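You operate a simulated robot arm through the tools that you are given. There is no shell and no other tool. Be economical: measure what you need, move in short steps, check, and stop when the job is done.

You are at the controls of a simulated robot arm. One attempt, no reset.

JOB
Clamp both jig tubes, seat the 5 mm bracket and rivet it to the long tube.
Fine: rivet range = bracket plus the 2 mm tube wall; orange riveter back in its stand.

The check looks at the end state, three seconds after you hand in, the way a careful person would. Anything else that was tipped, shoved, dropped, spilled or broken makes it a failure.

ROBOT AND FRAMES
A 7-joint arm with a two-finger parallel gripper, fixed in place. Base frame: the origin is at the foot of the arm, x ahead of it, y to its left, z up; the work surface is at about z = 900. Readings come in mm, degrees, newtons and seconds.
With the tool pointing down near the work surface it reaches from about 240 to 680 mm from the base axis. Its first joint turns from -66.0 to 66.0 degrees. Payload 2.4 kg.
The tool frame sits at the grasp point between the pads (the TCP): z along the fingers, y along the line on which they close. The tips reach 30 mm beyond it. Largest opening 94 mm; finger width 28, thickness 10; the body of the gripper, 50 by 96 mm, starts 55 mm behind the TCP.
Orientation is told as [roll, pitch, yaw] about the base's x, y, z axes, in that order, counted from this pose: with the fingers straight down and closing along the base's y, the tool's x points along the base's -x, its y along +y and its z along -z.

CONTROLS
- The arm moves only by the tool drive_tool. Its argument "motion" is a list of rows, each a list of 7 numbers: the turn, a rotation vector about the tool's x, y, z in units of 60 degrees (1.0 is 60 degrees), then the shift along the tool's x, y, z in units of 100 mm (1.0 is 100 mm), then the finger opening in mm, from 0 to 94. In form: [[rx, ry, rz, dx, dy, dz, jaw], ...]. A call has 1 to 8 rows; each row is the pose to reach, as a shift and turn from the pose commanded when the call began, along the tool's axes at that moment. A call with a number of a shift or a turn outside -1 to 1 is refused whole. Rows are played at 5 a second. More than 50 mm and 8.6 degrees between two rows, or a gripper value outside its range, and nothing of the call is played. Where a pose cannot be reached the arm comes as near as it can. A force on the tool above 40 N (or 10 N above the force at the start of the call, whichever is more), or a blocked arm, ends the call early, and 0.2 s more pass. Each finger travels about 153 mm/s and halts on what it meets, pressing with about 39 N; the grip force reading is that of the motor and also rises with nothing between the fingers. The clock runs only during rows and for 0.2 s after the last one: add rows that repeat a pose to give the fingers time. The reply holds the time, the measured pose of the TCP, the force on the tool along the base axes, the opening and the grip force, in the units named above and with some noise.
- Cameras (640 x 400 px; columns grow to the right, rows downward): "scene" is fixed at [30.9, 461.7, 1456.9]; the picture's right is [-0.83, -0.55, 0.00], its down [-0.24, 0.37, -0.90] and it looks along [0.49, -0.75, -0.44] (base axes); focal length 268 px, centre (320, 200). "wrist" rides on the gripper at [76, 14, -102] in the tool frame; the picture's right is [-0.18, 0.98, 0.00], its down [-0.75, -0.14, -0.64] and it looks along [-0.63, -0.12, 0.77] (tool axes); focal length 243 px, centre (320, 200). There is no depth. A picture from a camera that has moved, and an enlarged one, comes with that camera's place and axes in the base frame and with its lens.
- get_image(camera): a new picture of that camera. No time passes.
- close_up(camera, box): a new picture of the part [left, top, right, bottom] of that camera's present view, enlarged. No time passes.
- close_job(): hands the job in; it is judged then, once.

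Work in short steps. Places have to be worked out from the pictures, the camera data and where the tool is seen: move nearer, look again, correct. Check each grasp and each placing, and mend what went wrong. You have 120 turns and 68 pictures in all, those below and enlarged ones among them. Open the gripper and draw the arm clear of the work before you hand the job in, unless the task says otherwise; then end with one line.

The tools are called after "Request:" as name(argument=value, ...) on one line, values as JSON. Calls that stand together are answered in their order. drive_tool: Moves the arm, as the interface text tells. Its arguments: {"type":"object","properties":{"motion":{"type":"array","items":{"type":"array","items":{"type":"number"}}}},"required":["motion"]} The other tools are called the same way: get_image (camera) takes a picture; close_up (camera, box) takes an enlarged picture of a part of a camera's view; close_job () hands the job in.

At the start:

```text
time: 0.0
ee_pos: [333.0, -32.2, 1324.3]
ee_rot: [0.0, 0.0, 0.1]
contact_force: [0.0, -0.7, -0.6]
gripper_width: 93.9
grip_force: 0.0
```

scene: 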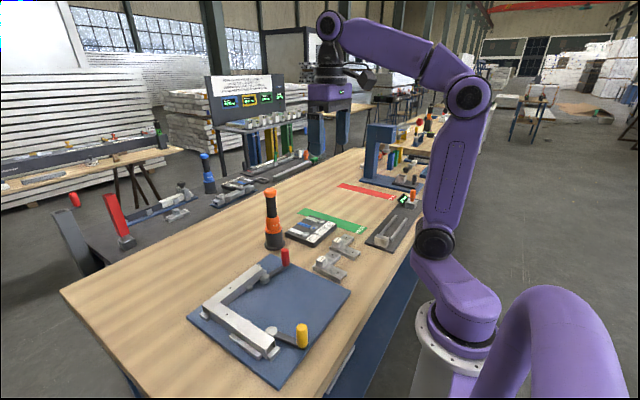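
wrist: 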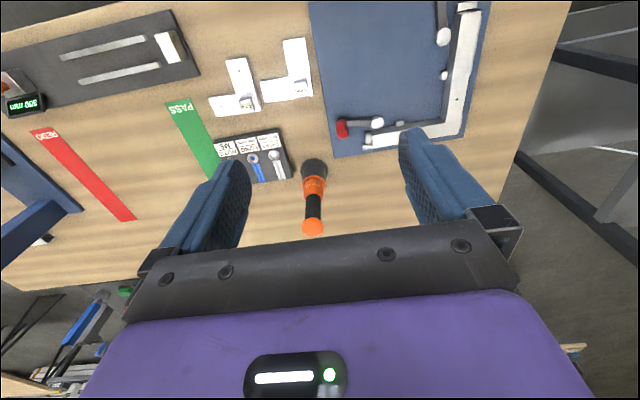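

I'll start by enlarging the work area to identify the clamps, brackets, the rack and the riveter.

Request:
close_up(camera="scene", box=[180, 180, 440, 390])

Request:
close_up(camera="wrist", box=[160, 0, 500, 200])

Request:
close_up(camera="scene", box=[200, 60, 420, 200])

```text
1.90 times, centred on (310, 285) of scene
camera zoom: at [30.9, 461.7, 1456.9], right [-0.83, -0.55, 0.0], down [-0.24, 0.37, -0.9], along [0.49, -0.75, -0.44], focal length 511 px, centre (339, 38)
```

zoom: 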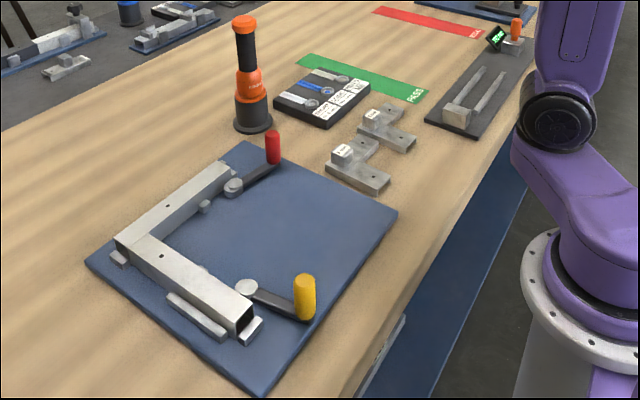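

```text
1.88 times, centred on (330, 100) of wrist
camera zoom: at [256.2, -18.5, 1427.0], right [0.18, 0.98, 0.0], down [0.75, -0.14, 0.64], along [0.63, -0.12, -0.77], focal length 457 px, centre (301, 388)
```

zoom: 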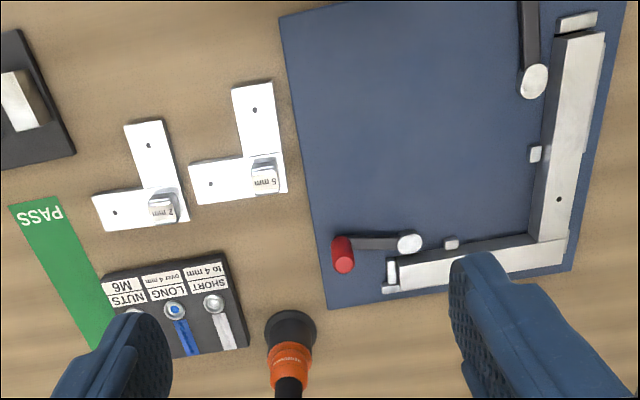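

```text
2.86 times, centred on (310, 130) of scene
camera zoom: at [30.9, 461.7, 1456.9], right [-0.83, -0.55, 0.0], down [-0.24, 0.37, -0.9], along [0.49, -0.75, -0.44], focal length 766 px, centre (349, 400)
```

zoom: 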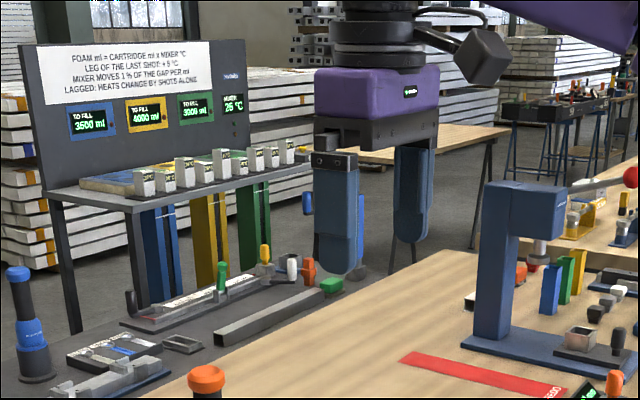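

Our station is the blue jig with red and yellow cam handles, two brackets ("2 mm", "5 mm"), a rivet tray and the orange riveter. I'll come lower over the jig for better measurements.

Request:
drive_tool(motion=[[0, 0, 0, 0.15, 0.25, 0.25, 94], [0, 0, 0, 0.3, 0.5, 0.5, 94], [0, 0, 0, 0.45, 0.75, 0.75, 94], [0, 0, 0, 0.6, 1, 1, 94]])

Request:
get_image(camera="wrist")

```text
time: 1.0
ee_pos: [274.8, 68.9, 1223.3]
ee_rot: [0.0, 0.0, 0.1]
contact_force: [-0.2, -0.1, 0.2]
gripper_width: 93.9
grip_force: 0.1
```

```text
62 pictures are left
camera wrist: at [198.4, 82.1, 1326.5], right [0.18, 0.98, 0.0], down [0.75, -0.14, 0.64], along [0.63, -0.12, -0.77], focal length 243 px, centre (320, 200)
```

wrist: 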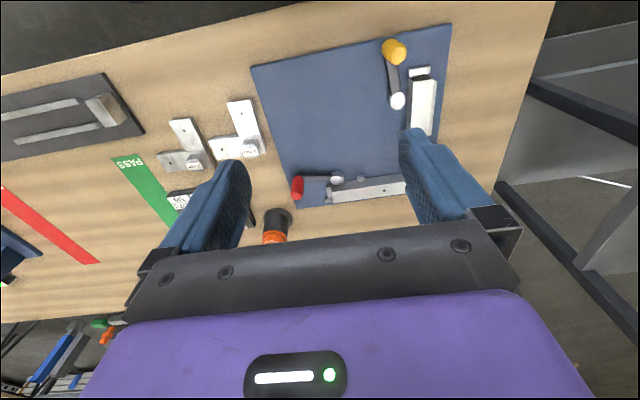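

The whole jig and brackets are in view; I'll enlarge them for measuring.

Request:
close_up(camera="wrist", box=[240, 15, 460, 215])

Request:
close_up(camera="scene", box=[180, 240, 370, 390])

Request:
close_up(camera="scene", box=[255, 180, 375, 285])

```text
2.00 times, centred on (350, 115) of wrist
camera zoom: at [198.4, 82.1, 1326.5], right [0.18, 0.98, 0.0], down [0.75, -0.14, 0.64], along [0.63, -0.12, -0.77], focal length 485 px, centre (260, 370)
```

zoom: 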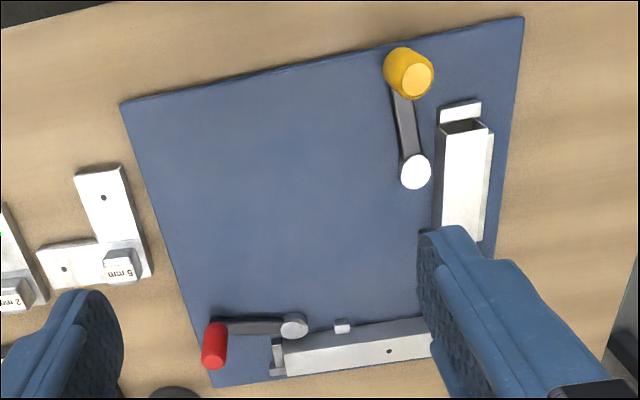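

```text
2.67 times, centred on (275, 315) of scene
camera zoom: at [30.9, 461.7, 1456.9], right [-0.83, -0.55, 0.0], down [-0.24, 0.37, -0.9], along [0.49, -0.75, -0.44], focal length 715 px, centre (440, -107)
```

zoom: 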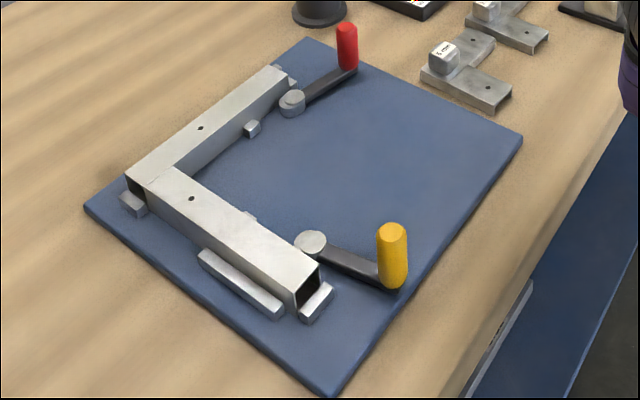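

```text
3.81 times, centred on (315, 232) of scene
camera zoom: at [30.9, 461.7, 1456.9], right [-0.83, -0.55, 0.0], down [-0.24, 0.37, -0.9], along [0.49, -0.75, -0.44], focal length 1022 px, centre (339, 76)
```

zoom: 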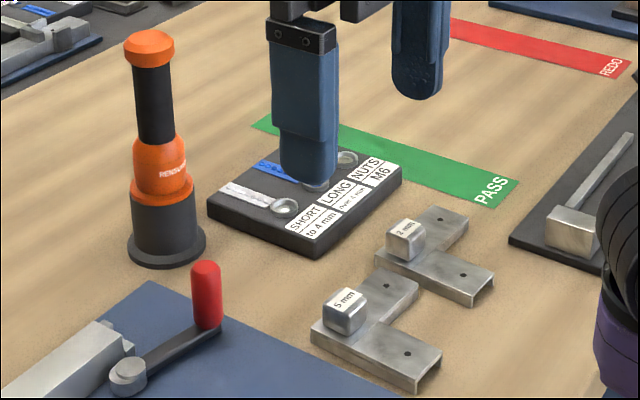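

Estimates: tube top z≈944; yellow knob near (269,166) with top z≈985, pivot (343,178); red knob near (457,-8), pivot (470,64). I go above the yellow knob and look.

Request:
drive_tool(motion=[[0, 0, 0, 0.01, 0.24, 0.25, 60], [0, 0, 0, 0.03, 0.48, 0.5, 60], [0, 0, 0, 0.05, 0.72, 0.75, 60], [0, 0, 0, 0.05, 0.96, 1, 60]])

Request:
drive_tool(motion=[[0, 0, 0, 0, 0, 0.3, 60], [0, 0, 0, 0, 0, 0.6, 60], [0, 0, 0, 0, 0, 0.85, 60]])

Request:
get_image(camera="wrist")

```text
time: 2.0
ee_pos: [267.9, 165.0, 1124.7]
ee_rot: [0.1, 0.0, 0.0]
contact_force: [0.4, 0.0, -1.2]
gripper_width: 59.9
grip_force: 0.1
```

```text
time: 2.8
ee_pos: [267.7, 165.6, 1039.5]
ee_rot: [0.0, -0.1, 0.0]
contact_force: [-0.2, -0.4, -0.1]
gripper_width: 60.0
grip_force: 0.0
```

```text
58 pictures are left
camera wrist: at [190.5, 179.1, 1143.2], right [0.18, 0.98, 0.0], down [0.75, -0.14, 0.64], along [0.63, -0.12, -0.77], focal length 243 px, centre (320, 200)
```

wrist: 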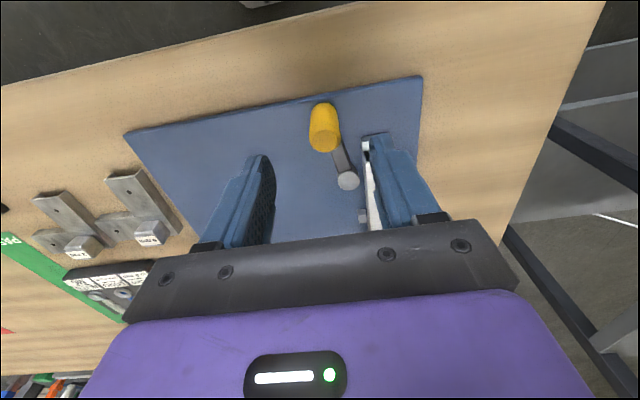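

The yellow knob is at about (269,168). Lower around it and close.

Request:
drive_tool(motion=[[0, 0, 0, 0, 0.03, 0.3, 60], [0, 0, 0, -0.01, 0.03, 0.6, 60], [0, 0, 0, -0.01, 0.03, 0.65, 60], [0, 0, 0, -0.01, 0.03, 0.65, 0], [0, 0, 0, -0.01, 0.03, 0.65, 0]])

Request:
close_up(camera="scene", box=[180, 240, 370, 390])

```text
time: 4.0
ee_pos: [267.9, 167.5, 974.5]
ee_rot: [0.1, 0.0, -0.1]
contact_force: [-1.2, 0.7, -10.8]
gripper_width: 23.5
grip_force: 44.9
```

```text
2.67 times, centred on (275, 315) of scene
camera zoom: at [31.0, 461.7, 1456.9], right [-0.83, -0.55, 0.0], down [-0.24, 0.37, -0.9], along [0.49, -0.75, -0.44], focal length 715 px, centre (440, -107)
```

zoom: 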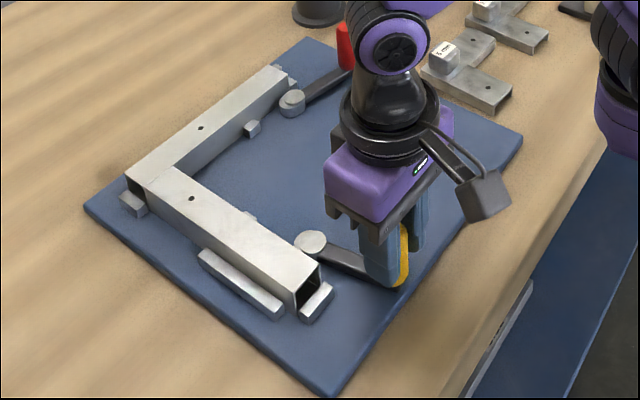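

Knob held (23.5 mm). I swing the lever away from the tube in a small arc about the pivot, watching forces.

Request:
drive_tool(motion=[[0, 0, 0, -0.01, -0.06, -0.02, 0], [0, 0, 0, -0.03, -0.13, -0.02, 0], [0, 0, 0, -0.053, -0.19, -0.02, 0], [0, 0, 0, -0.083, -0.25, -0.02, 0]])

Request:
close_up(camera="scene", box=[180, 240, 370, 390])

```text
time: 5.0
ee_pos: [276.9, 142.4, 977.8]
ee_rot: [0.1, -0.1, 0.2]
contact_force: [-4.0, 7.3, 15.0]
gripper_width: 23.6
grip_force: 45.1
```

```text
2.67 times, centred on (275, 315) of scene
camera zoom: at [30.7, 461.8, 1456.9], right [-0.83, -0.55, 0.0], down [-0.24, 0.37, -0.9], along [0.49, -0.75, -0.44], focal length 715 px, centre (440, -107)
```

zoom: 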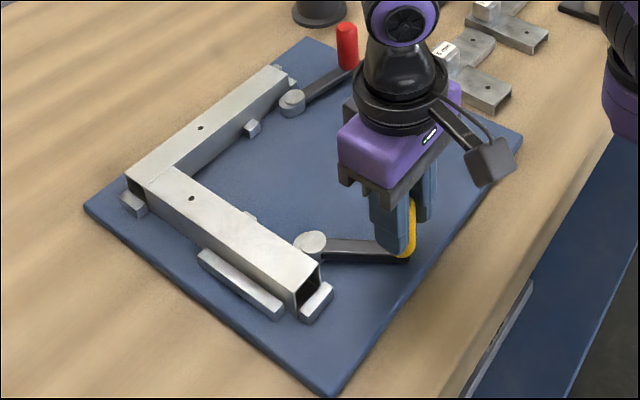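

It swings freely. Continue the arc.

Request:
drive_tool(motion=[[0, 0, 0, -0.035, -0.057, 0.02, 0], [0, 0, 0, -0.074, -0.11, 0.02, 0], [0, 0, 0, -0.118, -0.16, 0.02, 0], [0, 0, 0, -0.165, -0.206, 0.02, 0], [0, 0, 0, -0.217, -0.247, 0.02, 0], [0, 0, 0, -0.272, -0.285, 0.02, 0], [0, 0, 0, -0.33, -0.317, 0.02, 0], [0, 0, 0, -0.391, -0.343, 0.02, 0]])

Request:
close_up(camera="scene", box=[180, 240, 370, 390])

```text
time: 6.8
ee_pos: [318.1, 110.4, 974.3]
ee_rot: [0.2, -0.3, 0.1]
contact_force: [3.0, 33.7, -1.6]
gripper_width: 23.5
grip_force: 45.5
```

```text
2.67 times, centred on (275, 315) of scene
camera zoom: at [31.0, 462.7, 1456.6], right [-0.83, -0.55, 0.0], down [-0.24, 0.37, -0.9], along [0.49, -0.75, -0.44], focal length 715 px, centre (440, -107)
```

zoom: 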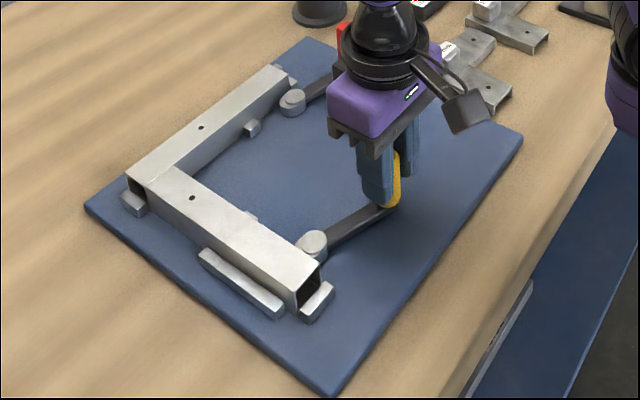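

Lever moves; the y-force is me pulling slightly outward, so fitted pivot is about (338.5,178), R≈71. Continue the arc to ~270°.

Request:
drive_tool(motion=[[0, 0, 0, -0.03, 0.02, 0, 0], [0, 0, 0, -0.07, 0.015, 0, 0], [0, 0, 0, -0.11, 0.01, 0, 0], [0, 0, 0, -0.15, 0.005, 0, 0], [0, 0, 0, -0.19, 0, 0, 0], [0, 0, 0, -0.23, 0, 0, 0]])

Request:
close_up(camera="scene", box=[180, 240, 370, 390])

```text
time: 8.2
ee_pos: [336.9, 105.7, 974.5]
ee_rot: [-0.2, 0.4, 0.0]
contact_force: [-6.7, -3.8, 14.9]
gripper_width: 23.6
grip_force: 45.3
```

```text
2.67 times, centred on (275, 315) of scene
camera zoom: at [30.6, 461.5, 1457.0], right [-0.83, -0.55, 0.0], down [-0.24, 0.37, -0.9], along [0.49, -0.75, -0.44], focal length 715 px, centre (440, -107)
```

zoom: 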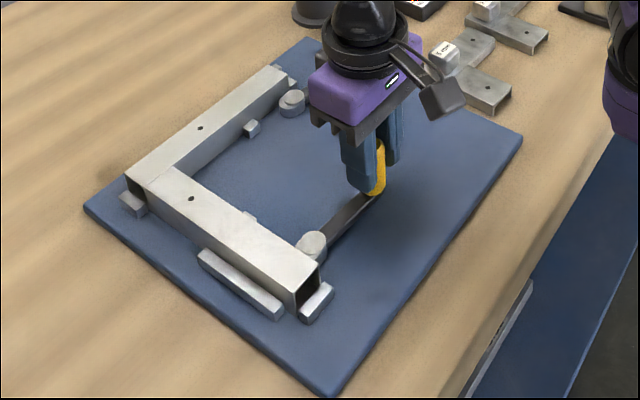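

Now perpendicular with slight resistance. Go a little further to find a stop.

Request:
drive_tool(motion=[[0, 0, 0, -0.04, 0.01, 0, 0], [0, 0, 0, -0.08, 0.02, 0, 0], [0, 0, 0, -0.12, 0.03, 0, 0], [0, 0, 0, -0.16, 0.04, 0, 0]])

Request:
close_up(camera="scene", box=[220, 290, 320, 370])

```text
time: 8.9
ee_pos: [344.5, 106.9, 973.3]
ee_rot: [-0.5, 0.7, -0.4]
contact_force: [-8.3, -4.3, 14.8]
gripper_width: 24.0
grip_force: 44.6
stopped in row 3: the force on the tool passed its limit (the readings are from after the stop); the commanded pose is now the measured one
```

```text
5.00 times, centred on (270, 330) of scene
camera zoom: at [30.5, 461.5, 1457.0], right [-0.83, -0.55, 0.0], down [-0.24, 0.37, -0.9], along [0.49, -0.75, -0.44], focal length 1341 px, centre (570, -450)
```

zoom: 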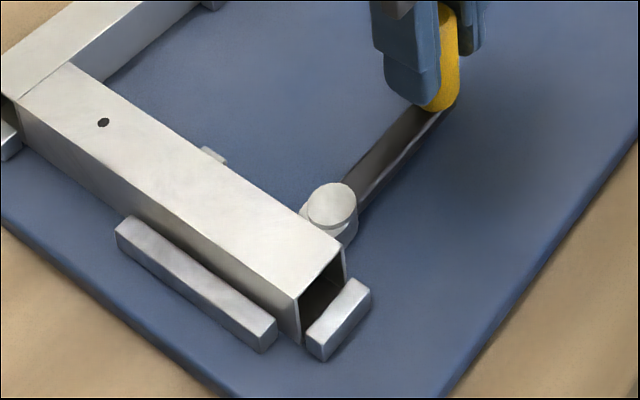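

The lever hit its stop at ≈90°; the cam is against the tube. Release and rise.

Request:
drive_tool(motion=[[0, 0, 0, 0, 0, 0, 60], [0, 0, 0, 0, 0, 0, 60], [0, 0, 0, 0, 0, -0.4, 60], [0, 0, 0, 0, 0, -0.8, 60]])

Request:
get_image(camera="wrist")

Request:
close_up(camera="scene", box=[180, 240, 370, 390])

```text
time: 9.9
ee_pos: [345.1, 106.0, 1053.7]
ee_rot: [-0.4, 0.6, -0.3]
contact_force: [-0.2, 0.0, 0.5]
gripper_width: 60.2
grip_force: 0.1
```

```text
52 pictures are left
camera wrist: at [270.0, 120.5, 1156.8], right [0.19, 0.98, -0.01], down [0.76, -0.14, 0.63], along [0.62, -0.13, -0.77], focal length 243 px, centre (320, 200)
```

wrist: 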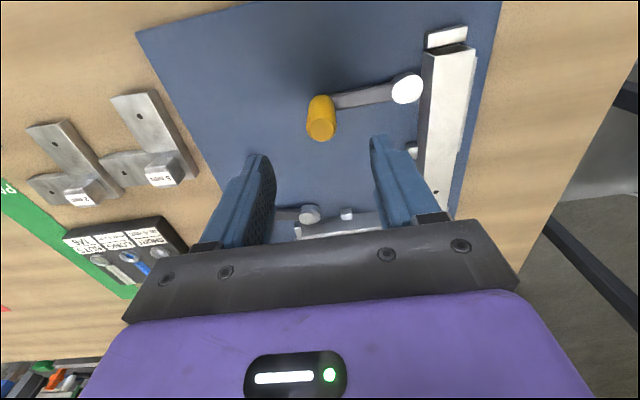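

```text
2.67 times, centred on (275, 315) of scene
camera zoom: at [30.9, 461.7, 1456.9], right [-0.83, -0.55, 0.0], down [-0.24, 0.37, -0.9], along [0.49, -0.75, -0.44], focal length 715 px, centre (440, -107)
```

zoom: 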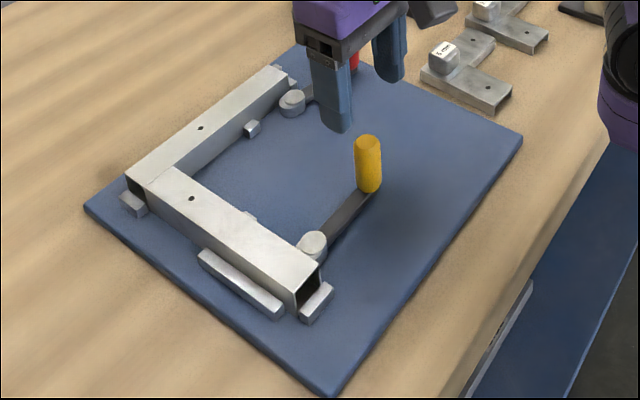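

Yellow is clamped and stays. Now move above the red knob, near (457,-8).

Request:
drive_tool(motion=[[-0.007, -0.01, -0.005, -0.25, -0.25, 0, 60], [-0.007, -0.01, -0.005, -0.5, -0.5, 0, 60], [-0.007, -0.01, -0.005, -0.75, -0.75, 0, 60], [-0.007, -0.01, -0.005, -1.0, -1.0, 0, 60]])

Request:
drive_tool(motion=[[0, 0, 0, -0.12, -0.14, 0, 60]])

Request:
get_image(camera="wrist")

```text
time: 10.9
ee_pos: [445.6, 6.0, 1054.2]
ee_rot: [0.0, 0.0, 0.0]
contact_force: [-0.1, -0.1, -0.7]
gripper_width: 59.9
grip_force: 0.0
```

```text
time: 11.3
ee_pos: [456.8, -8.6, 1054.9]
ee_rot: [0.1, 0.0, 0.1]
contact_force: [-0.2, 0.4, 0.2]
gripper_width: 60.0
grip_force: 0.0
```

```text
50 pictures are left
camera wrist: at [381.0, 5.2, 1156.6], right [0.18, 0.98, 0.0], down [0.75, -0.14, 0.64], along [0.63, -0.12, -0.77], focal length 243 px, centre (320, 200)
```

wrist: 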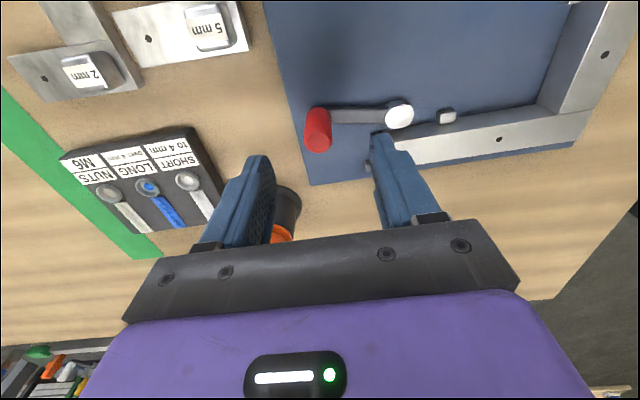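

Red knob now measures ≈(467,-12), pivot ≈(478,61). Lower and grip; the riveter (≈(570,-85)) is clear.

Request:
drive_tool(motion=[[0, 0, 0, -0.1, -0.04, 0, 60], [0, 0, 0, -0.1, -0.04, 0.4, 60], [0, 0, 0, -0.1, -0.04, 0.79, 60], [0, 0, 0, -0.1, -0.04, 0.79, 0], [0, 0, 0, -0.1, -0.04, 0.79, 0]])

Request:
get_image(camera="wrist")

```text
time: 12.5
ee_pos: [468.7, -11.7, 974.8]
ee_rot: [0.1, 0.0, -0.1]
contact_force: [-1.1, -7.9, 1.1]
gripper_width: 23.6
grip_force: 44.9
```

```text
49 pictures are left
camera wrist: at [392.3, 1.7, 1077.0], right [0.19, 0.98, 0.0], down [0.75, -0.14, 0.64], along [0.63, -0.12, -0.77], focal length 243 px, centre (320, 200)
```

wrist: 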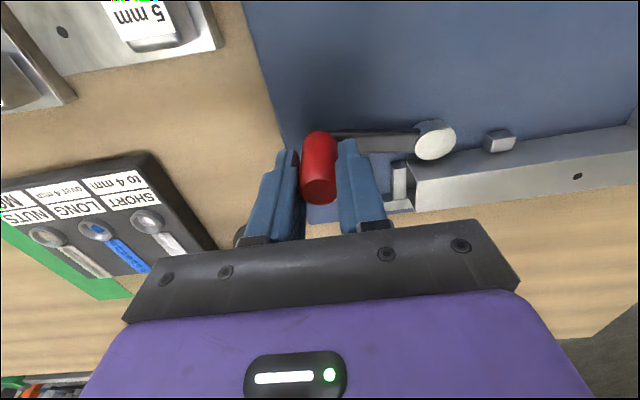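

Red knob gripped. Swing it the mirrored way (towards -x) about the pivot ≈(477,58.5).

Request:
drive_tool(motion=[[0, 0, 0, 0.061, 0.012, 0, 0], [0, 0, 0, 0.121, 0.029, 0, 0], [0, 0, 0, 0.179, 0.051, 0, 0], [0, 0, 0, 0.235, 0.078, 0, 0], [0, 0, 0, 0.289, 0.11, 0, 0], [0, 0, 0, 0.339, 0.147, 0, 0], [0, 0, 0, 0.386, 0.188, 0, 0], [0, 0, 0, 0.429, 0.233, 0, 0]])

```text
time: 14.3
ee_pos: [423.3, 12.7, 973.6]
ee_rot: [0.0, 0.3, -0.1]
contact_force: [-11.4, -23.7, -1.1]
gripper_width: 23.7
grip_force: 45.0
```

Moves well, slight outward radial bias; adjust the arc centre and continue.

Request:
drive_tool(motion=[[0, 0, 0, 0.054, 0.038, 0, 0], [0, 0, 0, 0.089, 0.089, 0, 0], [0, 0, 0, 0.119, 0.144, 0, 0], [0, 0, 0, 0.144, 0.201, 0, 0], [0, 0, 0, 0.165, 0.26, 0, 0], [0, 0, 0, 0.179, 0.32, 0, 0], [0, 0, 0, 0.189, 0.382, 0, 0], [0, 0, 0, 0.194, 0.444, 0, 0]])

Request:
close_up(camera="scene", box=[180, 220, 370, 370])

```text
time: 16.1
ee_pos: [404.0, 56.6, 974.0]
ee_rot: [0.0, 0.2, -0.1]
contact_force: [-6.5, -9.6, -3.7]
gripper_width: 23.5
grip_force: 45.5
```

```text
2.67 times, centred on (275, 295) of scene
camera zoom: at [30.8, 461.4, 1457.0], right [-0.83, -0.55, 0.0], down [-0.24, 0.37, -0.9], along [0.49, -0.75, -0.44], focal length 715 px, centre (440, -53)
```

zoom: 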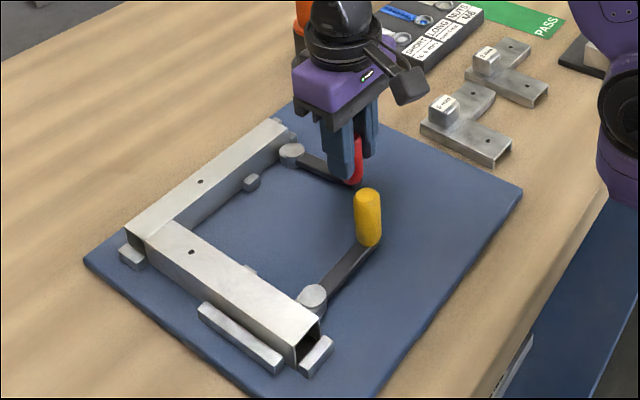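

Nearly perpendicular; push on to the stop.

Request:
drive_tool(motion=[[0, 0, 0, 0, 0.04, 0, 0], [0, 0, 0, 0, 0.08, 0, 0], [0, 0, 0, 0, 0.12, 0, 0], [0, 0, 0, 0, 0.16, 0, 0]])

```text
time: 16.9
ee_pos: [405.1, 62.2, 973.5]
ee_rot: [-0.3, 0.1, -0.5]
contact_force: [-0.7, -10.7, 4.8]
gripper_width: 23.7
grip_force: 45.0
stopped in row 4: the force on the tool passed its limit (the readings are from after the stop); the commanded pose is now the measured one
```

Stop reached (≈4° past perpendicular, as with yellow). Release, rise and verify.

Request:
drive_tool(motion=[[0, 0, 0, 0, 0, 0, 50], [0, 0, 0, 0, 0, 0, 50], [0, 0, 0, 0, 0, -0.4, 50], [0, 0, 0, 0, 0, -0.8, 50], [-0.005, -0.001, -0.008, 0, -0.1, -1, 50]])

Request:
drive_tool(motion=[[0, 0, 0, 0.15, -0.45, -0.1, 60], [0, 0, 0, 0.3, -0.8, -0.2, 60], [0, 0, 0, 0.45, -1, -0.3, 60]])

Request:
get_image(camera="wrist")

Request:
close_up(camera="scene", box=[180, 220, 370, 370])

```text
time: 18.1
ee_pos: [404.1, 54.2, 1073.7]
ee_rot: [0.2, 0.0, 0.0]
contact_force: [0.4, 0.8, -0.1]
gripper_width: 50.1
grip_force: 0.1
```

```text
time: 18.9
ee_pos: [361.3, -45.0, 1104.1]
ee_rot: [0.2, 0.0, 0.3]
contact_force: [0.0, -0.4, 0.5]
gripper_width: 60.0
grip_force: 0.0
```

```text
47 pictures are left
camera wrist: at [284.7, -32.6, 1206.7], right [0.18, 0.98, 0.0], down [0.75, -0.14, 0.64], along [0.63, -0.11, -0.77], focal length 243 px, centre (320, 200)
```

wrist: 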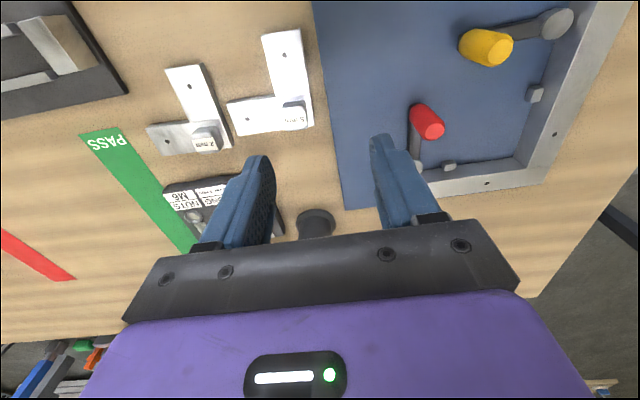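

```text
2.67 times, centred on (275, 295) of scene
camera zoom: at [30.9, 461.7, 1456.9], right [-0.83, -0.55, 0.0], down [-0.24, 0.37, -0.9], along [0.49, -0.75, -0.44], focal length 715 px, centre (440, -53)
```

zoom: 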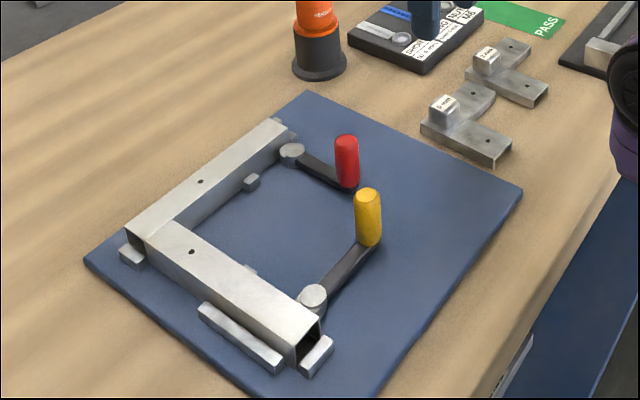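

Both clamped. Zoom on the brackets and tray.

Request:
close_up(camera="wrist", box=[130, 20, 330, 160])

Request:
close_up(camera="scene", box=[295, 225, 375, 285])

```text
2.86 times, centred on (230, 90) of wrist
camera zoom: at [284.7, -32.6, 1206.7], right [0.18, 0.98, 0.0], down [0.75, -0.14, 0.64], along [0.63, -0.11, -0.77], focal length 693 px, centre (577, 514)
```

zoom: 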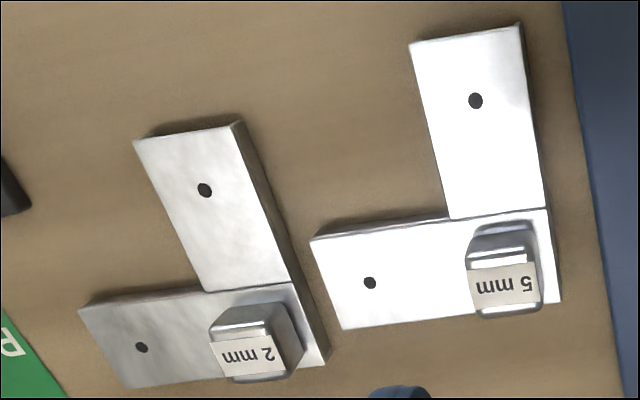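

```text
6.67 times, centred on (335, 255) of scene
camera zoom: at [30.9, 461.7, 1456.9], right [-0.83, -0.55, 0.0], down [-0.24, 0.37, -0.9], along [0.49, -0.75, -0.44], focal length 1788 px, centre (220, -167)
```

zoom: 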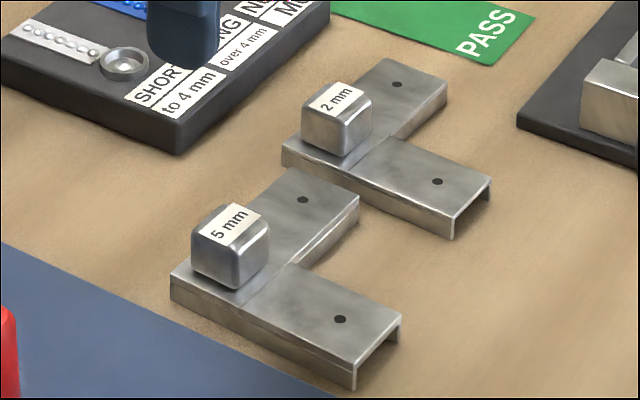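

Both brackets are saddles with a cube knob at the corner; the 5 mm one is at about corner (385,-79), rotated ≈-4° from the jig. I go above its knob with a matching yaw.

Request:
drive_tool(motion=[[0, 0, 0.033, -0.12, -0.17, 0.3, 50], [0, 0, 0.067, -0.24, -0.34, 0.6, 50], [0, 0, 0.067, -0.24, -0.34, 0.84, 50]])

Request:
get_image(camera="wrist")

```text
time: 19.7
ee_pos: [386.2, -79.6, 1020.5]
ee_rot: [0.2, 0.0, -4.0]
contact_force: [0.5, 0.2, -0.1]
gripper_width: 50.0
grip_force: 0.0
```

```text
43 pictures are left
camera wrist: at [311.6, -62.5, 1122.2], right [0.25, 0.97, 0.0], down [0.74, -0.19, 0.64], along [0.62, -0.16, -0.77], focal length 243 px, centre (320, 200)
```

wrist: 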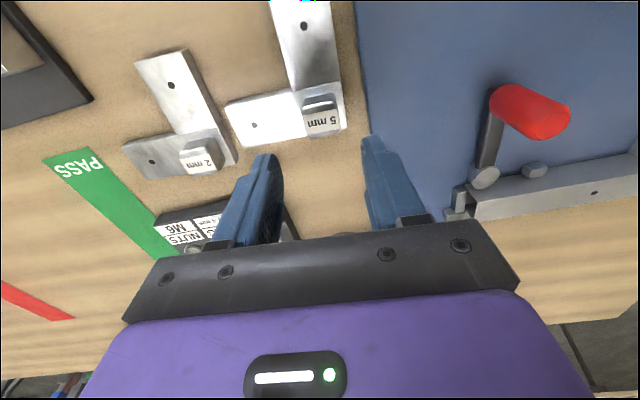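

Aligned over the knob (cube ≈(387,-80)). Lower to TCP z≈950 and grip.

Request:
drive_tool(motion=[[0, 0, 0, -0.01, 0, 0.35, 50], [0, 0, 0, -0.01, 0, 0.7, 50], [0, 0, 0, -0.01, 0, 0.7, 10], [0, 0, 0, -0.01, 0, 0.7, 10]])

Request:
get_image(camera="wrist")

Request:
close_up(camera="scene", box=[280, 190, 400, 285])

```text
time: 20.7
ee_pos: [385.7, -79.5, 949.1]
ee_rot: [0.2, 0.0, -3.7]
contact_force: [-2.4, 0.9, 16.7]
gripper_width: 27.5
grip_force: 39.4
```

```text
42 pictures are left
camera wrist: at [311.0, -61.3, 1052.5], right [0.25, 0.97, 0.0], down [0.74, -0.19, 0.64], along [0.62, -0.16, -0.77], focal length 243 px, centre (320, 200)
```

wrist: 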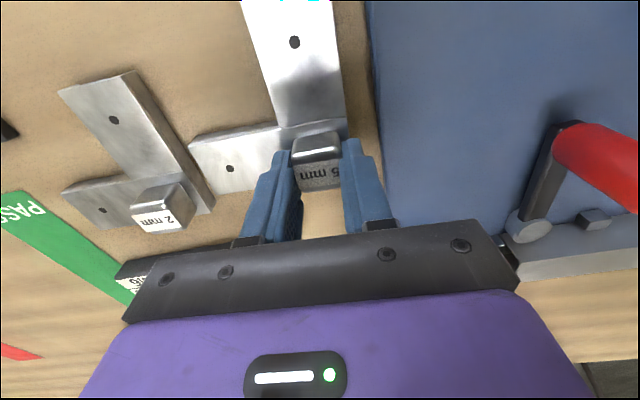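

```text
4.21 times, centred on (340, 238) of scene
camera zoom: at [30.7, 461.8, 1456.9], right [-0.83, -0.55, 0.0], down [-0.24, 0.37, -0.9], along [0.49, -0.75, -0.44], focal length 1130 px, centre (236, 42)
```

zoom: 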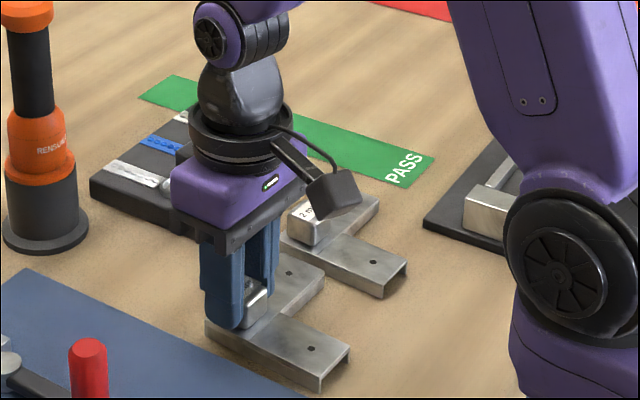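

Gripped at 27.5 mm. Lift and check the bracket's hang.

Request:
drive_tool(motion=[[0, 0, 0, 0, 0, -0.1, 10], [0, 0, 0, 0, 0, -0.4, 10], [0, 0, 0, 0, 0, -0.7, 10], [0, 0, 0, 0, 0, -1, 10], [0, 0, 0, 0, 0, -1, 10]])

Request:
get_image(camera="wrist")

```text
time: 21.9
ee_pos: [384.4, -80.0, 1048.9]
ee_rot: [0.2, 0.2, -3.8]
contact_force: [0.1, -0.4, -2.0]
gripper_width: 27.3
grip_force: 39.3
```

```text
40 pictures are left
camera wrist: at [309.8, -61.9, 1151.8], right [0.25, 0.97, 0.0], down [0.74, -0.19, 0.64], along [0.62, -0.16, -0.77], focal length 243 px, centre (320, 200)
```

wrist: 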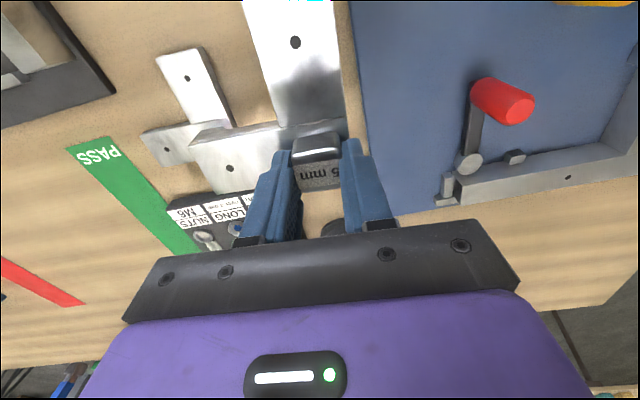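

Bracket is firm; hole offsets from the TCP are ≈(-62,-1) and (-2,-59). I move over the jig's near side, at yaw 0, to re-measure the tube holes after clamping.

Request:
drive_tool(motion=[[0, 0, 0, 0, 0, -0.4, 10], [0, 0, -0.02, -0.1, 0.3, -0.5, 10], [0, 0, -0.04, -0.2, 0.65, -0.5, 10], [0, 0, -0.063, -0.357, 1, -0.5, 10]])

Request:
drive_tool(motion=[[0, 0, 0, 0, 0.41, 0, 10], [0, 0, 0, 0, 0.41, 0, 10]])

Request:
close_up(camera="wrist", box=[300, 0, 540, 200])

```text
time: 22.9
ee_pos: [427.7, 18.7, 1098.2]
ee_rot: [0.2, 0.0, -0.1]
contact_force: [-0.9, 0.8, -2.1]
gripper_width: 27.5
grip_force: 38.8
```

```text
time: 23.5
ee_pos: [426.8, 57.4, 1098.4]
ee_rot: [0.2, 0.0, -0.1]
contact_force: [0.2, -0.4, -2.6]
gripper_width: 27.2
grip_force: 39.1
```

```text
2.00 times, centred on (420, 100) of wrist
camera zoom: at [351.2, 71.0, 1201.0], right [0.19, 0.98, 0.0], down [0.75, -0.14, 0.64], along [0.63, -0.12, -0.77], focal length 485 px, centre (120, 400)
```

zoom: 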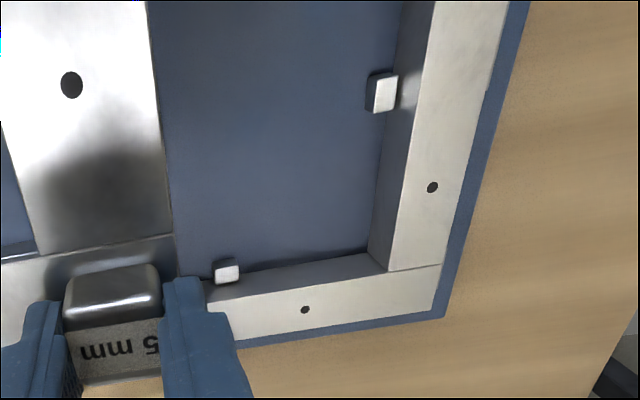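

Tube holes now read A≈(513.3,151.9), B≈(453.5,210.8); so the bracket TCP target is ≈(515,211.6). Also check which tube is longer with a zoom of the tube ends.

Request:
close_up(camera="scene", box=[205, 255, 310, 365])

```text
3.64 times, centred on (258, 310) of scene
camera zoom: at [30.9, 461.7, 1456.9], right [-0.83, -0.55, 0.0], down [-0.24, 0.37, -0.9], along [0.49, -0.75, -0.44], focal length 976 px, centre (547, -200)
```

zoom: 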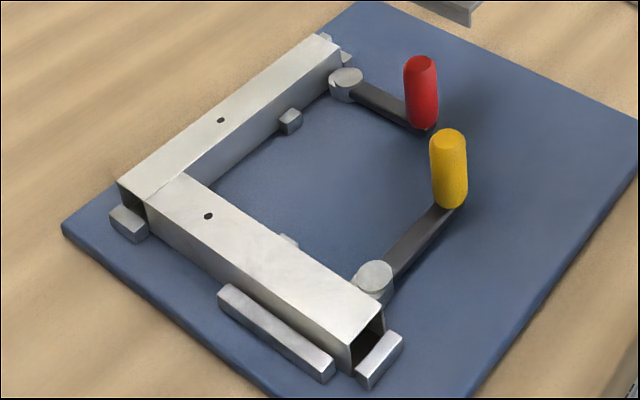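

Move over the corner, staying high.

Request:
drive_tool(motion=[[0, 0, 0, -0.2, 0.3, 0, 10], [0, 0, 0, -0.4, 0.6, 0, 10], [0, 0, 0, -0.6, 0.95, 0, 10], [0, 0, 0, -0.6, 0.95, 0, 10]])

Request:
drive_tool(motion=[[0, 0, 0, -0.15, 0.3, 0.1, 10], [0, 0, 0, -0.282, 0.592, 0.4, 10], [0, 0, 0, -0.282, 0.592, 0.7, 10], [0, 0, 0, -0.282, 0.592, 0.8, 10], [0, 0, 0, -0.282, 0.592, 0.8, 10]])

Request:
get_image(camera="wrist")

Request:
close_up(camera="scene", box=[190, 230, 310, 340])

```text
time: 24.5
ee_pos: [488.6, 154.7, 1102.8]
ee_rot: [0.1, 0.0, -0.1]
contact_force: [-0.4, -0.1, -1.0]
gripper_width: 27.4
grip_force: 39.2
```

```text
time: 25.7
ee_pos: [515.7, 214.3, 1021.1]
ee_rot: [0.3, 0.0, -0.2]
contact_force: [-0.1, 0.5, -1.4]
gripper_width: 27.0
grip_force: 38.8
```

```text
37 pictures are left
camera wrist: at [440.0, 227.1, 1123.3], right [0.19, 0.98, 0.0], down [0.75, -0.14, 0.64], along [0.63, -0.12, -0.77], focal length 243 px, centre (320, 200)
```

wrist: 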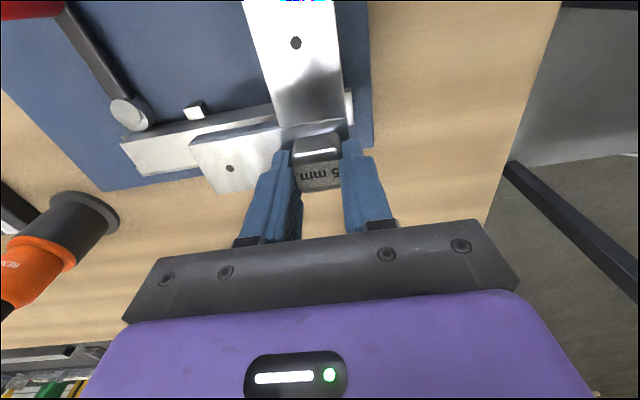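

```text
3.64 times, centred on (250, 285) of scene
camera zoom: at [31.0, 461.7, 1456.9], right [-0.83, -0.55, 0.0], down [-0.24, 0.37, -0.9], along [0.49, -0.75, -0.44], focal length 976 px, centre (574, -109)
```

zoom: 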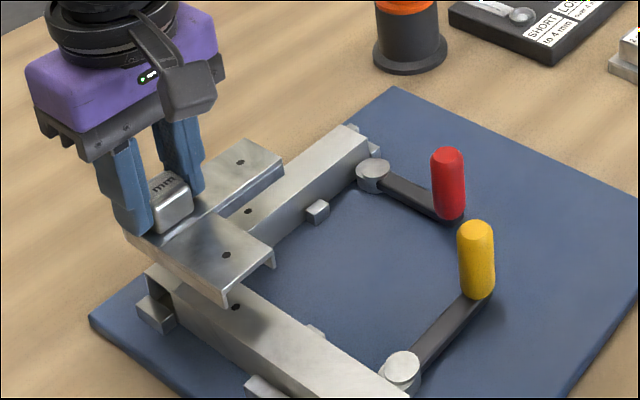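

Slight offset in y (214.3). Correct to ≈(515,212.7) and lower to just above the tube top, then compare views.

Request:
drive_tool(motion=[[0, 0, 0, 0.005, -0.015, 0.1, 10], [0, 0, 0, 0.005, -0.015, 0.2, 10], [0, 0, 0, 0.005, -0.015, 0.2, 10]])

Request:
close_up(camera="scene", box=[200, 255, 280, 315])

Request:
close_up(camera="wrist", box=[100, 0, 420, 200])

```text
time: 26.5
ee_pos: [515.3, 212.3, 1000.6]
ee_rot: [0.1, 0.0, -0.1]
contact_force: [-0.3, 0.0, -1.2]
gripper_width: 27.2
grip_force: 39.0
```

```text
6.67 times, centred on (240, 285) of scene
camera zoom: at [31.0, 461.7, 1456.9], right [-0.83, -0.55, 0.0], down [-0.24, 0.37, -0.9], along [0.49, -0.75, -0.44], focal length 1788 px, centre (853, -367)
```

zoom: 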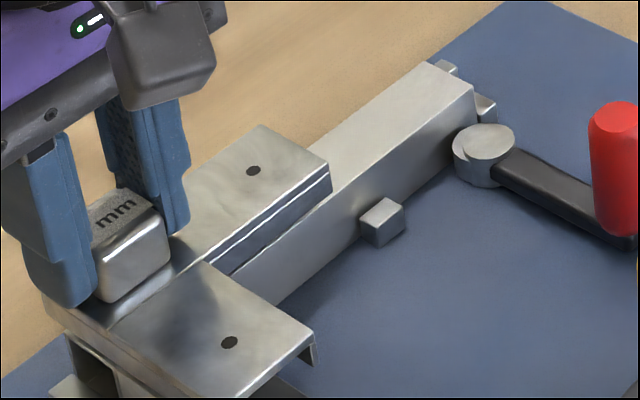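

```text
2.00 times, centred on (260, 100) of wrist
camera zoom: at [439.5, 225.4, 1102.7], right [0.19, 0.98, 0.0], down [0.75, -0.14, 0.64], along [0.63, -0.12, -0.77], focal length 485 px, centre (440, 400)
```

zoom: 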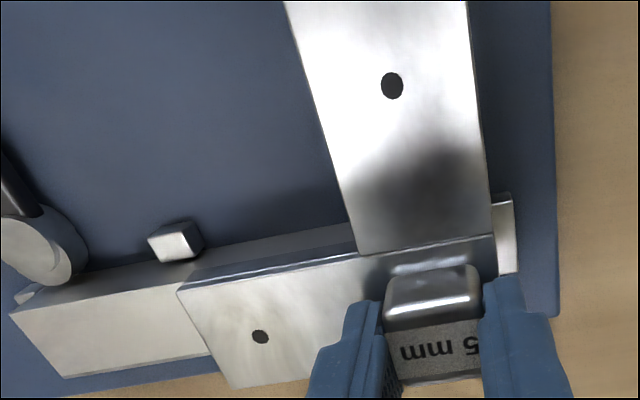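

Triangulating both cameras: tube top z≈941, tube holes (515.2,154.6),(454.5,214.2); bracket holes need +0.6 x, +2.6 y. Correct and lower cautiously.

Request:
drive_tool(motion=[[0, 0, 0, -0.006, 0.027, 0, 10], [0, 0, 0, -0.006, 0.027, 0.05, 10], [0, 0, 0, -0.006, 0.027, 0.1, 10], [0, 0, 0, -0.006, 0.027, 0.13, 10], [0, 0, 0, -0.006, 0.027, 0.15, 10]])

Request:
close_up(camera="scene", box=[200, 255, 280, 315])

```text
time: 27.7
ee_pos: [515.8, 214.4, 984.8]
ee_rot: [0.3, 0.1, -0.1]
contact_force: [-0.3, -0.5, -1.2]
gripper_width: 27.4
grip_force: 39.0
```

```text
6.67 times, centred on (240, 285) of scene
camera zoom: at [31.0, 461.7, 1456.9], right [-0.83, -0.55, 0.0], down [-0.24, 0.37, -0.9], along [0.49, -0.75, -0.44], focal length 1788 px, centre (853, -367)
```

zoom: 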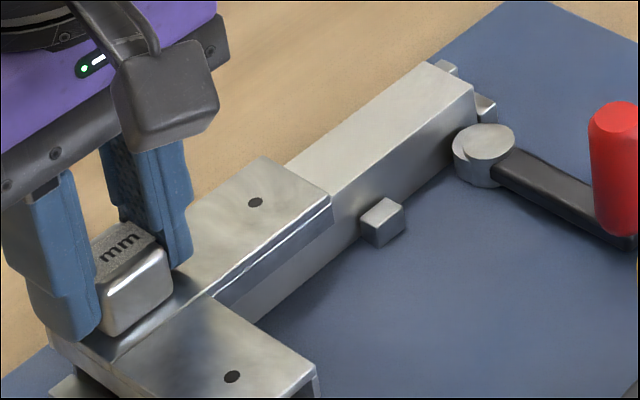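

No contact yet and the flanges straddle. Continue down until it seats.

Request:
drive_tool(motion=[[0, 0, 0, 0, 0, 0.02, 10], [0, 0, 0, 0, 0, 0.04, 10], [0, 0, 0, 0, 0, 0.06, 10], [0, 0, 0, 0, 0, 0.08, 10], [0, 0, 0, 0, 0, 0.1, 10]])

Request:
close_up(camera="scene", box=[200, 255, 280, 315])

```text
time: 28.9
ee_pos: [517.8, 214.4, 976.9]
ee_rot: [0.3, -0.3, -0.1]
contact_force: [-4.2, -4.6, 34.0]
gripper_width: 27.4
grip_force: 39.3
```

```text
6.67 times, centred on (240, 285) of scene
camera zoom: at [30.2, 461.4, 1457.0], right [-0.83, -0.55, 0.0], down [-0.24, 0.37, -0.9], along [0.49, -0.75, -0.44], focal length 1788 px, centre (853, -367)
```

zoom: 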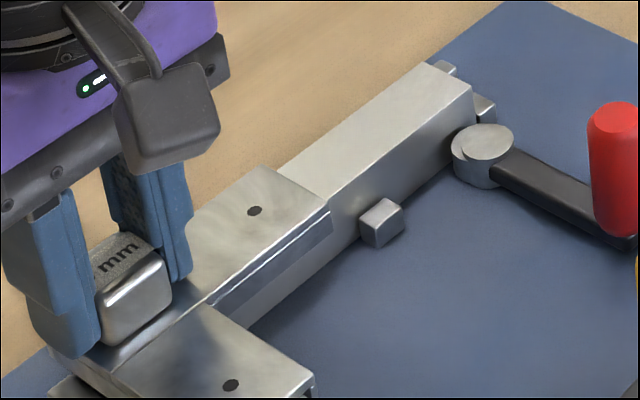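

Firm contact (34 N) at z≈977 – appears seated. Release, rise and check.

Request:
drive_tool(motion=[[0, 0, 0, 0, 0, -0.02, 10], [0, 0, 0, 0, 0, -0.02, 50], [0, 0, 0, 0, 0, -0.02, 50], [0, 0, 0, 0, 0, -0.4, 50], [0, 0, 0, 0, 0, -0.8, 50]])

Request:
drive_tool(motion=[[0, 0, 0, 0.4, 0, 0, 50], [0, 0, 0, 0.7, -0.3, 0, 90], [0, 0, 0, 0.9, -0.6, -0.2, 90]])

Request:
get_image(camera="wrist")

Request:
close_up(camera="scene", box=[200, 255, 300, 345])

```text
time: 30.1
ee_pos: [515.0, 212.5, 1054.5]
ee_rot: [0.1, 0.0, -0.1]
contact_force: [-0.5, -0.1, 0.2]
gripper_width: 50.0
grip_force: 0.0
```

```text
time: 30.9
ee_pos: [426.2, 154.6, 1073.8]
ee_rot: [0.2, 0.0, -0.1]
contact_force: [0.2, -0.1, -0.5]
gripper_width: 89.9
grip_force: 0.0
```

```text
31 pictures are left
camera wrist: at [349.8, 167.3, 1176.9], right [0.19, 0.98, 0.0], down [0.75, -0.14, 0.64], along [0.63, -0.12, -0.77], focal length 243 px, centre (320, 200)
```

wrist: 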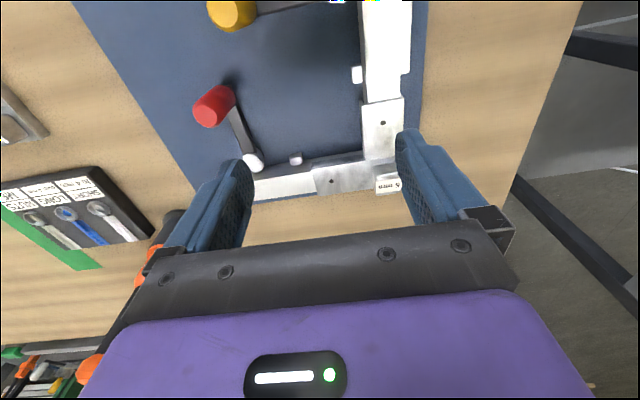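

```text
4.44 times, centred on (250, 300) of scene
camera zoom: at [30.9, 461.7, 1456.9], right [-0.83, -0.55, 0.0], down [-0.24, 0.37, -0.9], along [0.49, -0.75, -0.44], focal length 1192 px, centre (631, -244)
```

zoom: 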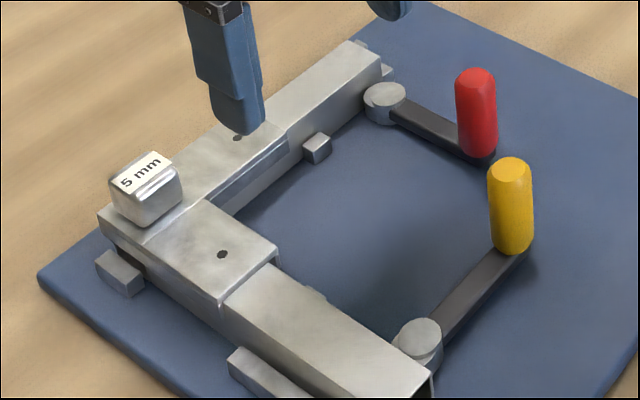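

The bracket is well seated. The tubes are close in length by my estimate (A≈181, B≈178), so I need more evidence about which is "long": zoom on the B end and the neighbouring station's similar jig.

Request:
drive_tool(motion=[[0, 0, 0, 0.45, 0, -0.05, 90], [0, 0, 0, 0.9, -0.15, -0.1, 90], [0, 0, 0, 0.95, -0.3, -0.15, 90]])

Request:
close_up(camera="wrist", box=[240, 0, 460, 220])

Request:
close_up(camera="scene", box=[100, 140, 320, 260])

```text
time: 31.7
ee_pos: [330.1, 125.3, 1090.1]
ee_rot: [0.2, 0.0, -0.1]
contact_force: [0.2, 0.0, -0.3]
gripper_width: 89.9
grip_force: 0.0
```

```text
1.82 times, centred on (350, 110) of wrist
camera zoom: at [254.3, 138.4, 1192.4], right [0.19, 0.98, 0.0], down [0.75, -0.14, 0.64], along [0.63, -0.12, -0.77], focal length 441 px, centre (266, 364)
```

zoom: 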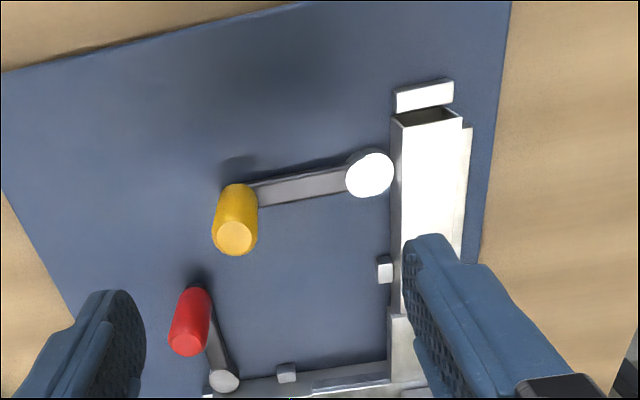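

```text
2.91 times, centred on (210, 200) of scene
camera zoom: at [30.9, 461.7, 1456.9], right [-0.83, -0.55, 0.0], down [-0.24, 0.37, -0.9], along [0.49, -0.75, -0.44], focal length 780 px, centre (640, 200)
```

zoom: 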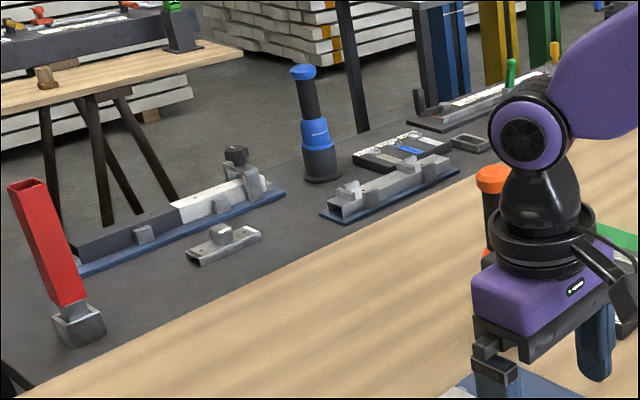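

Measured lengths differ by only ~2 mm, so I want to see the corner from the far side: does tube B run through to the outside (+x) face? I'll swing over the corner with the camera turned around.

Request:
drive_tool(motion=[[0, 0, 0.125, -0.125, 0.06, -0.06, 60], [0, 0, 0.25, -0.25, 0.12, -0.12, 60], [0, 0, 0.375, -0.375, 0.18, -0.18, 60], [0, 0, 0.5, -0.5, 0.24, -0.24, 60], [0, 0, 0.625, -0.625, 0.3, -0.3, 60], [0, 0, 0.75, -0.75, 0.36, -0.36, 60], [0, 0, 0.875, -0.875, 0.42, -0.4, 60], [0, 0, 1, -1, 0.45, -0.4, 60]])

Request:
drive_tool(motion=[[0, 0, 0.125, -0.02, 0.125, 0, 60], [0, 0, 0.25, -0.04, 0.25, 0, 60], [0, 0, 0.375, -0.06, 0.375, 0, 60], [0, 0, 0.5, -0.08, 0.5, 0, 60], [0, 0, 0.625, -0.1, 0.625, 0, 60], [0, 0, 0.75, -0.12, 0.75, 0, 60], [0, 0, 0.875, -0.14, 0.875, 0, 60], [0, 0, 1, -0.15, 1, 0, 60]])

Request:
get_image(camera="wrist")

```text
time: 33.5
ee_pos: [431.3, 167.8, 1130.1]
ee_rot: [0.1, 0.1, -60.1]
contact_force: [-0.3, -0.3, -0.1]
gripper_width: 60.1
grip_force: 0.0
```

```text
time: 35.3
ee_pos: [525.7, 205.3, 1130.9]
ee_rot: [-0.1, 0.2, -120.3]
contact_force: [0.0, 0.1, -0.5]
gripper_width: 59.7
grip_force: 0.1
```

```text
27 pictures are left
camera wrist: at [576.4, 262.3, 1233.4], right [0.76, -0.65, 0.0], down [-0.5, -0.58, 0.64], along [-0.42, -0.48, -0.77], focal length 243 px, centre (320, 200)
```

wrist: 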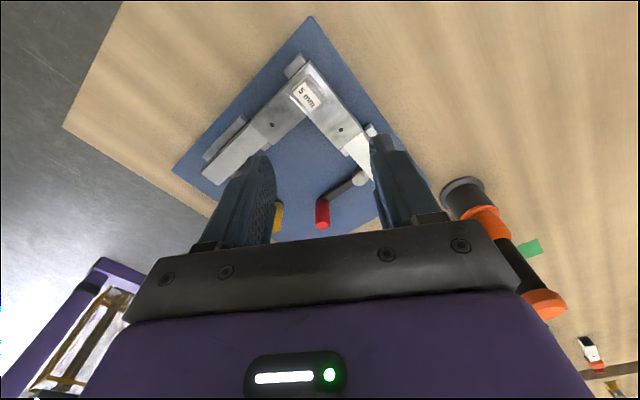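

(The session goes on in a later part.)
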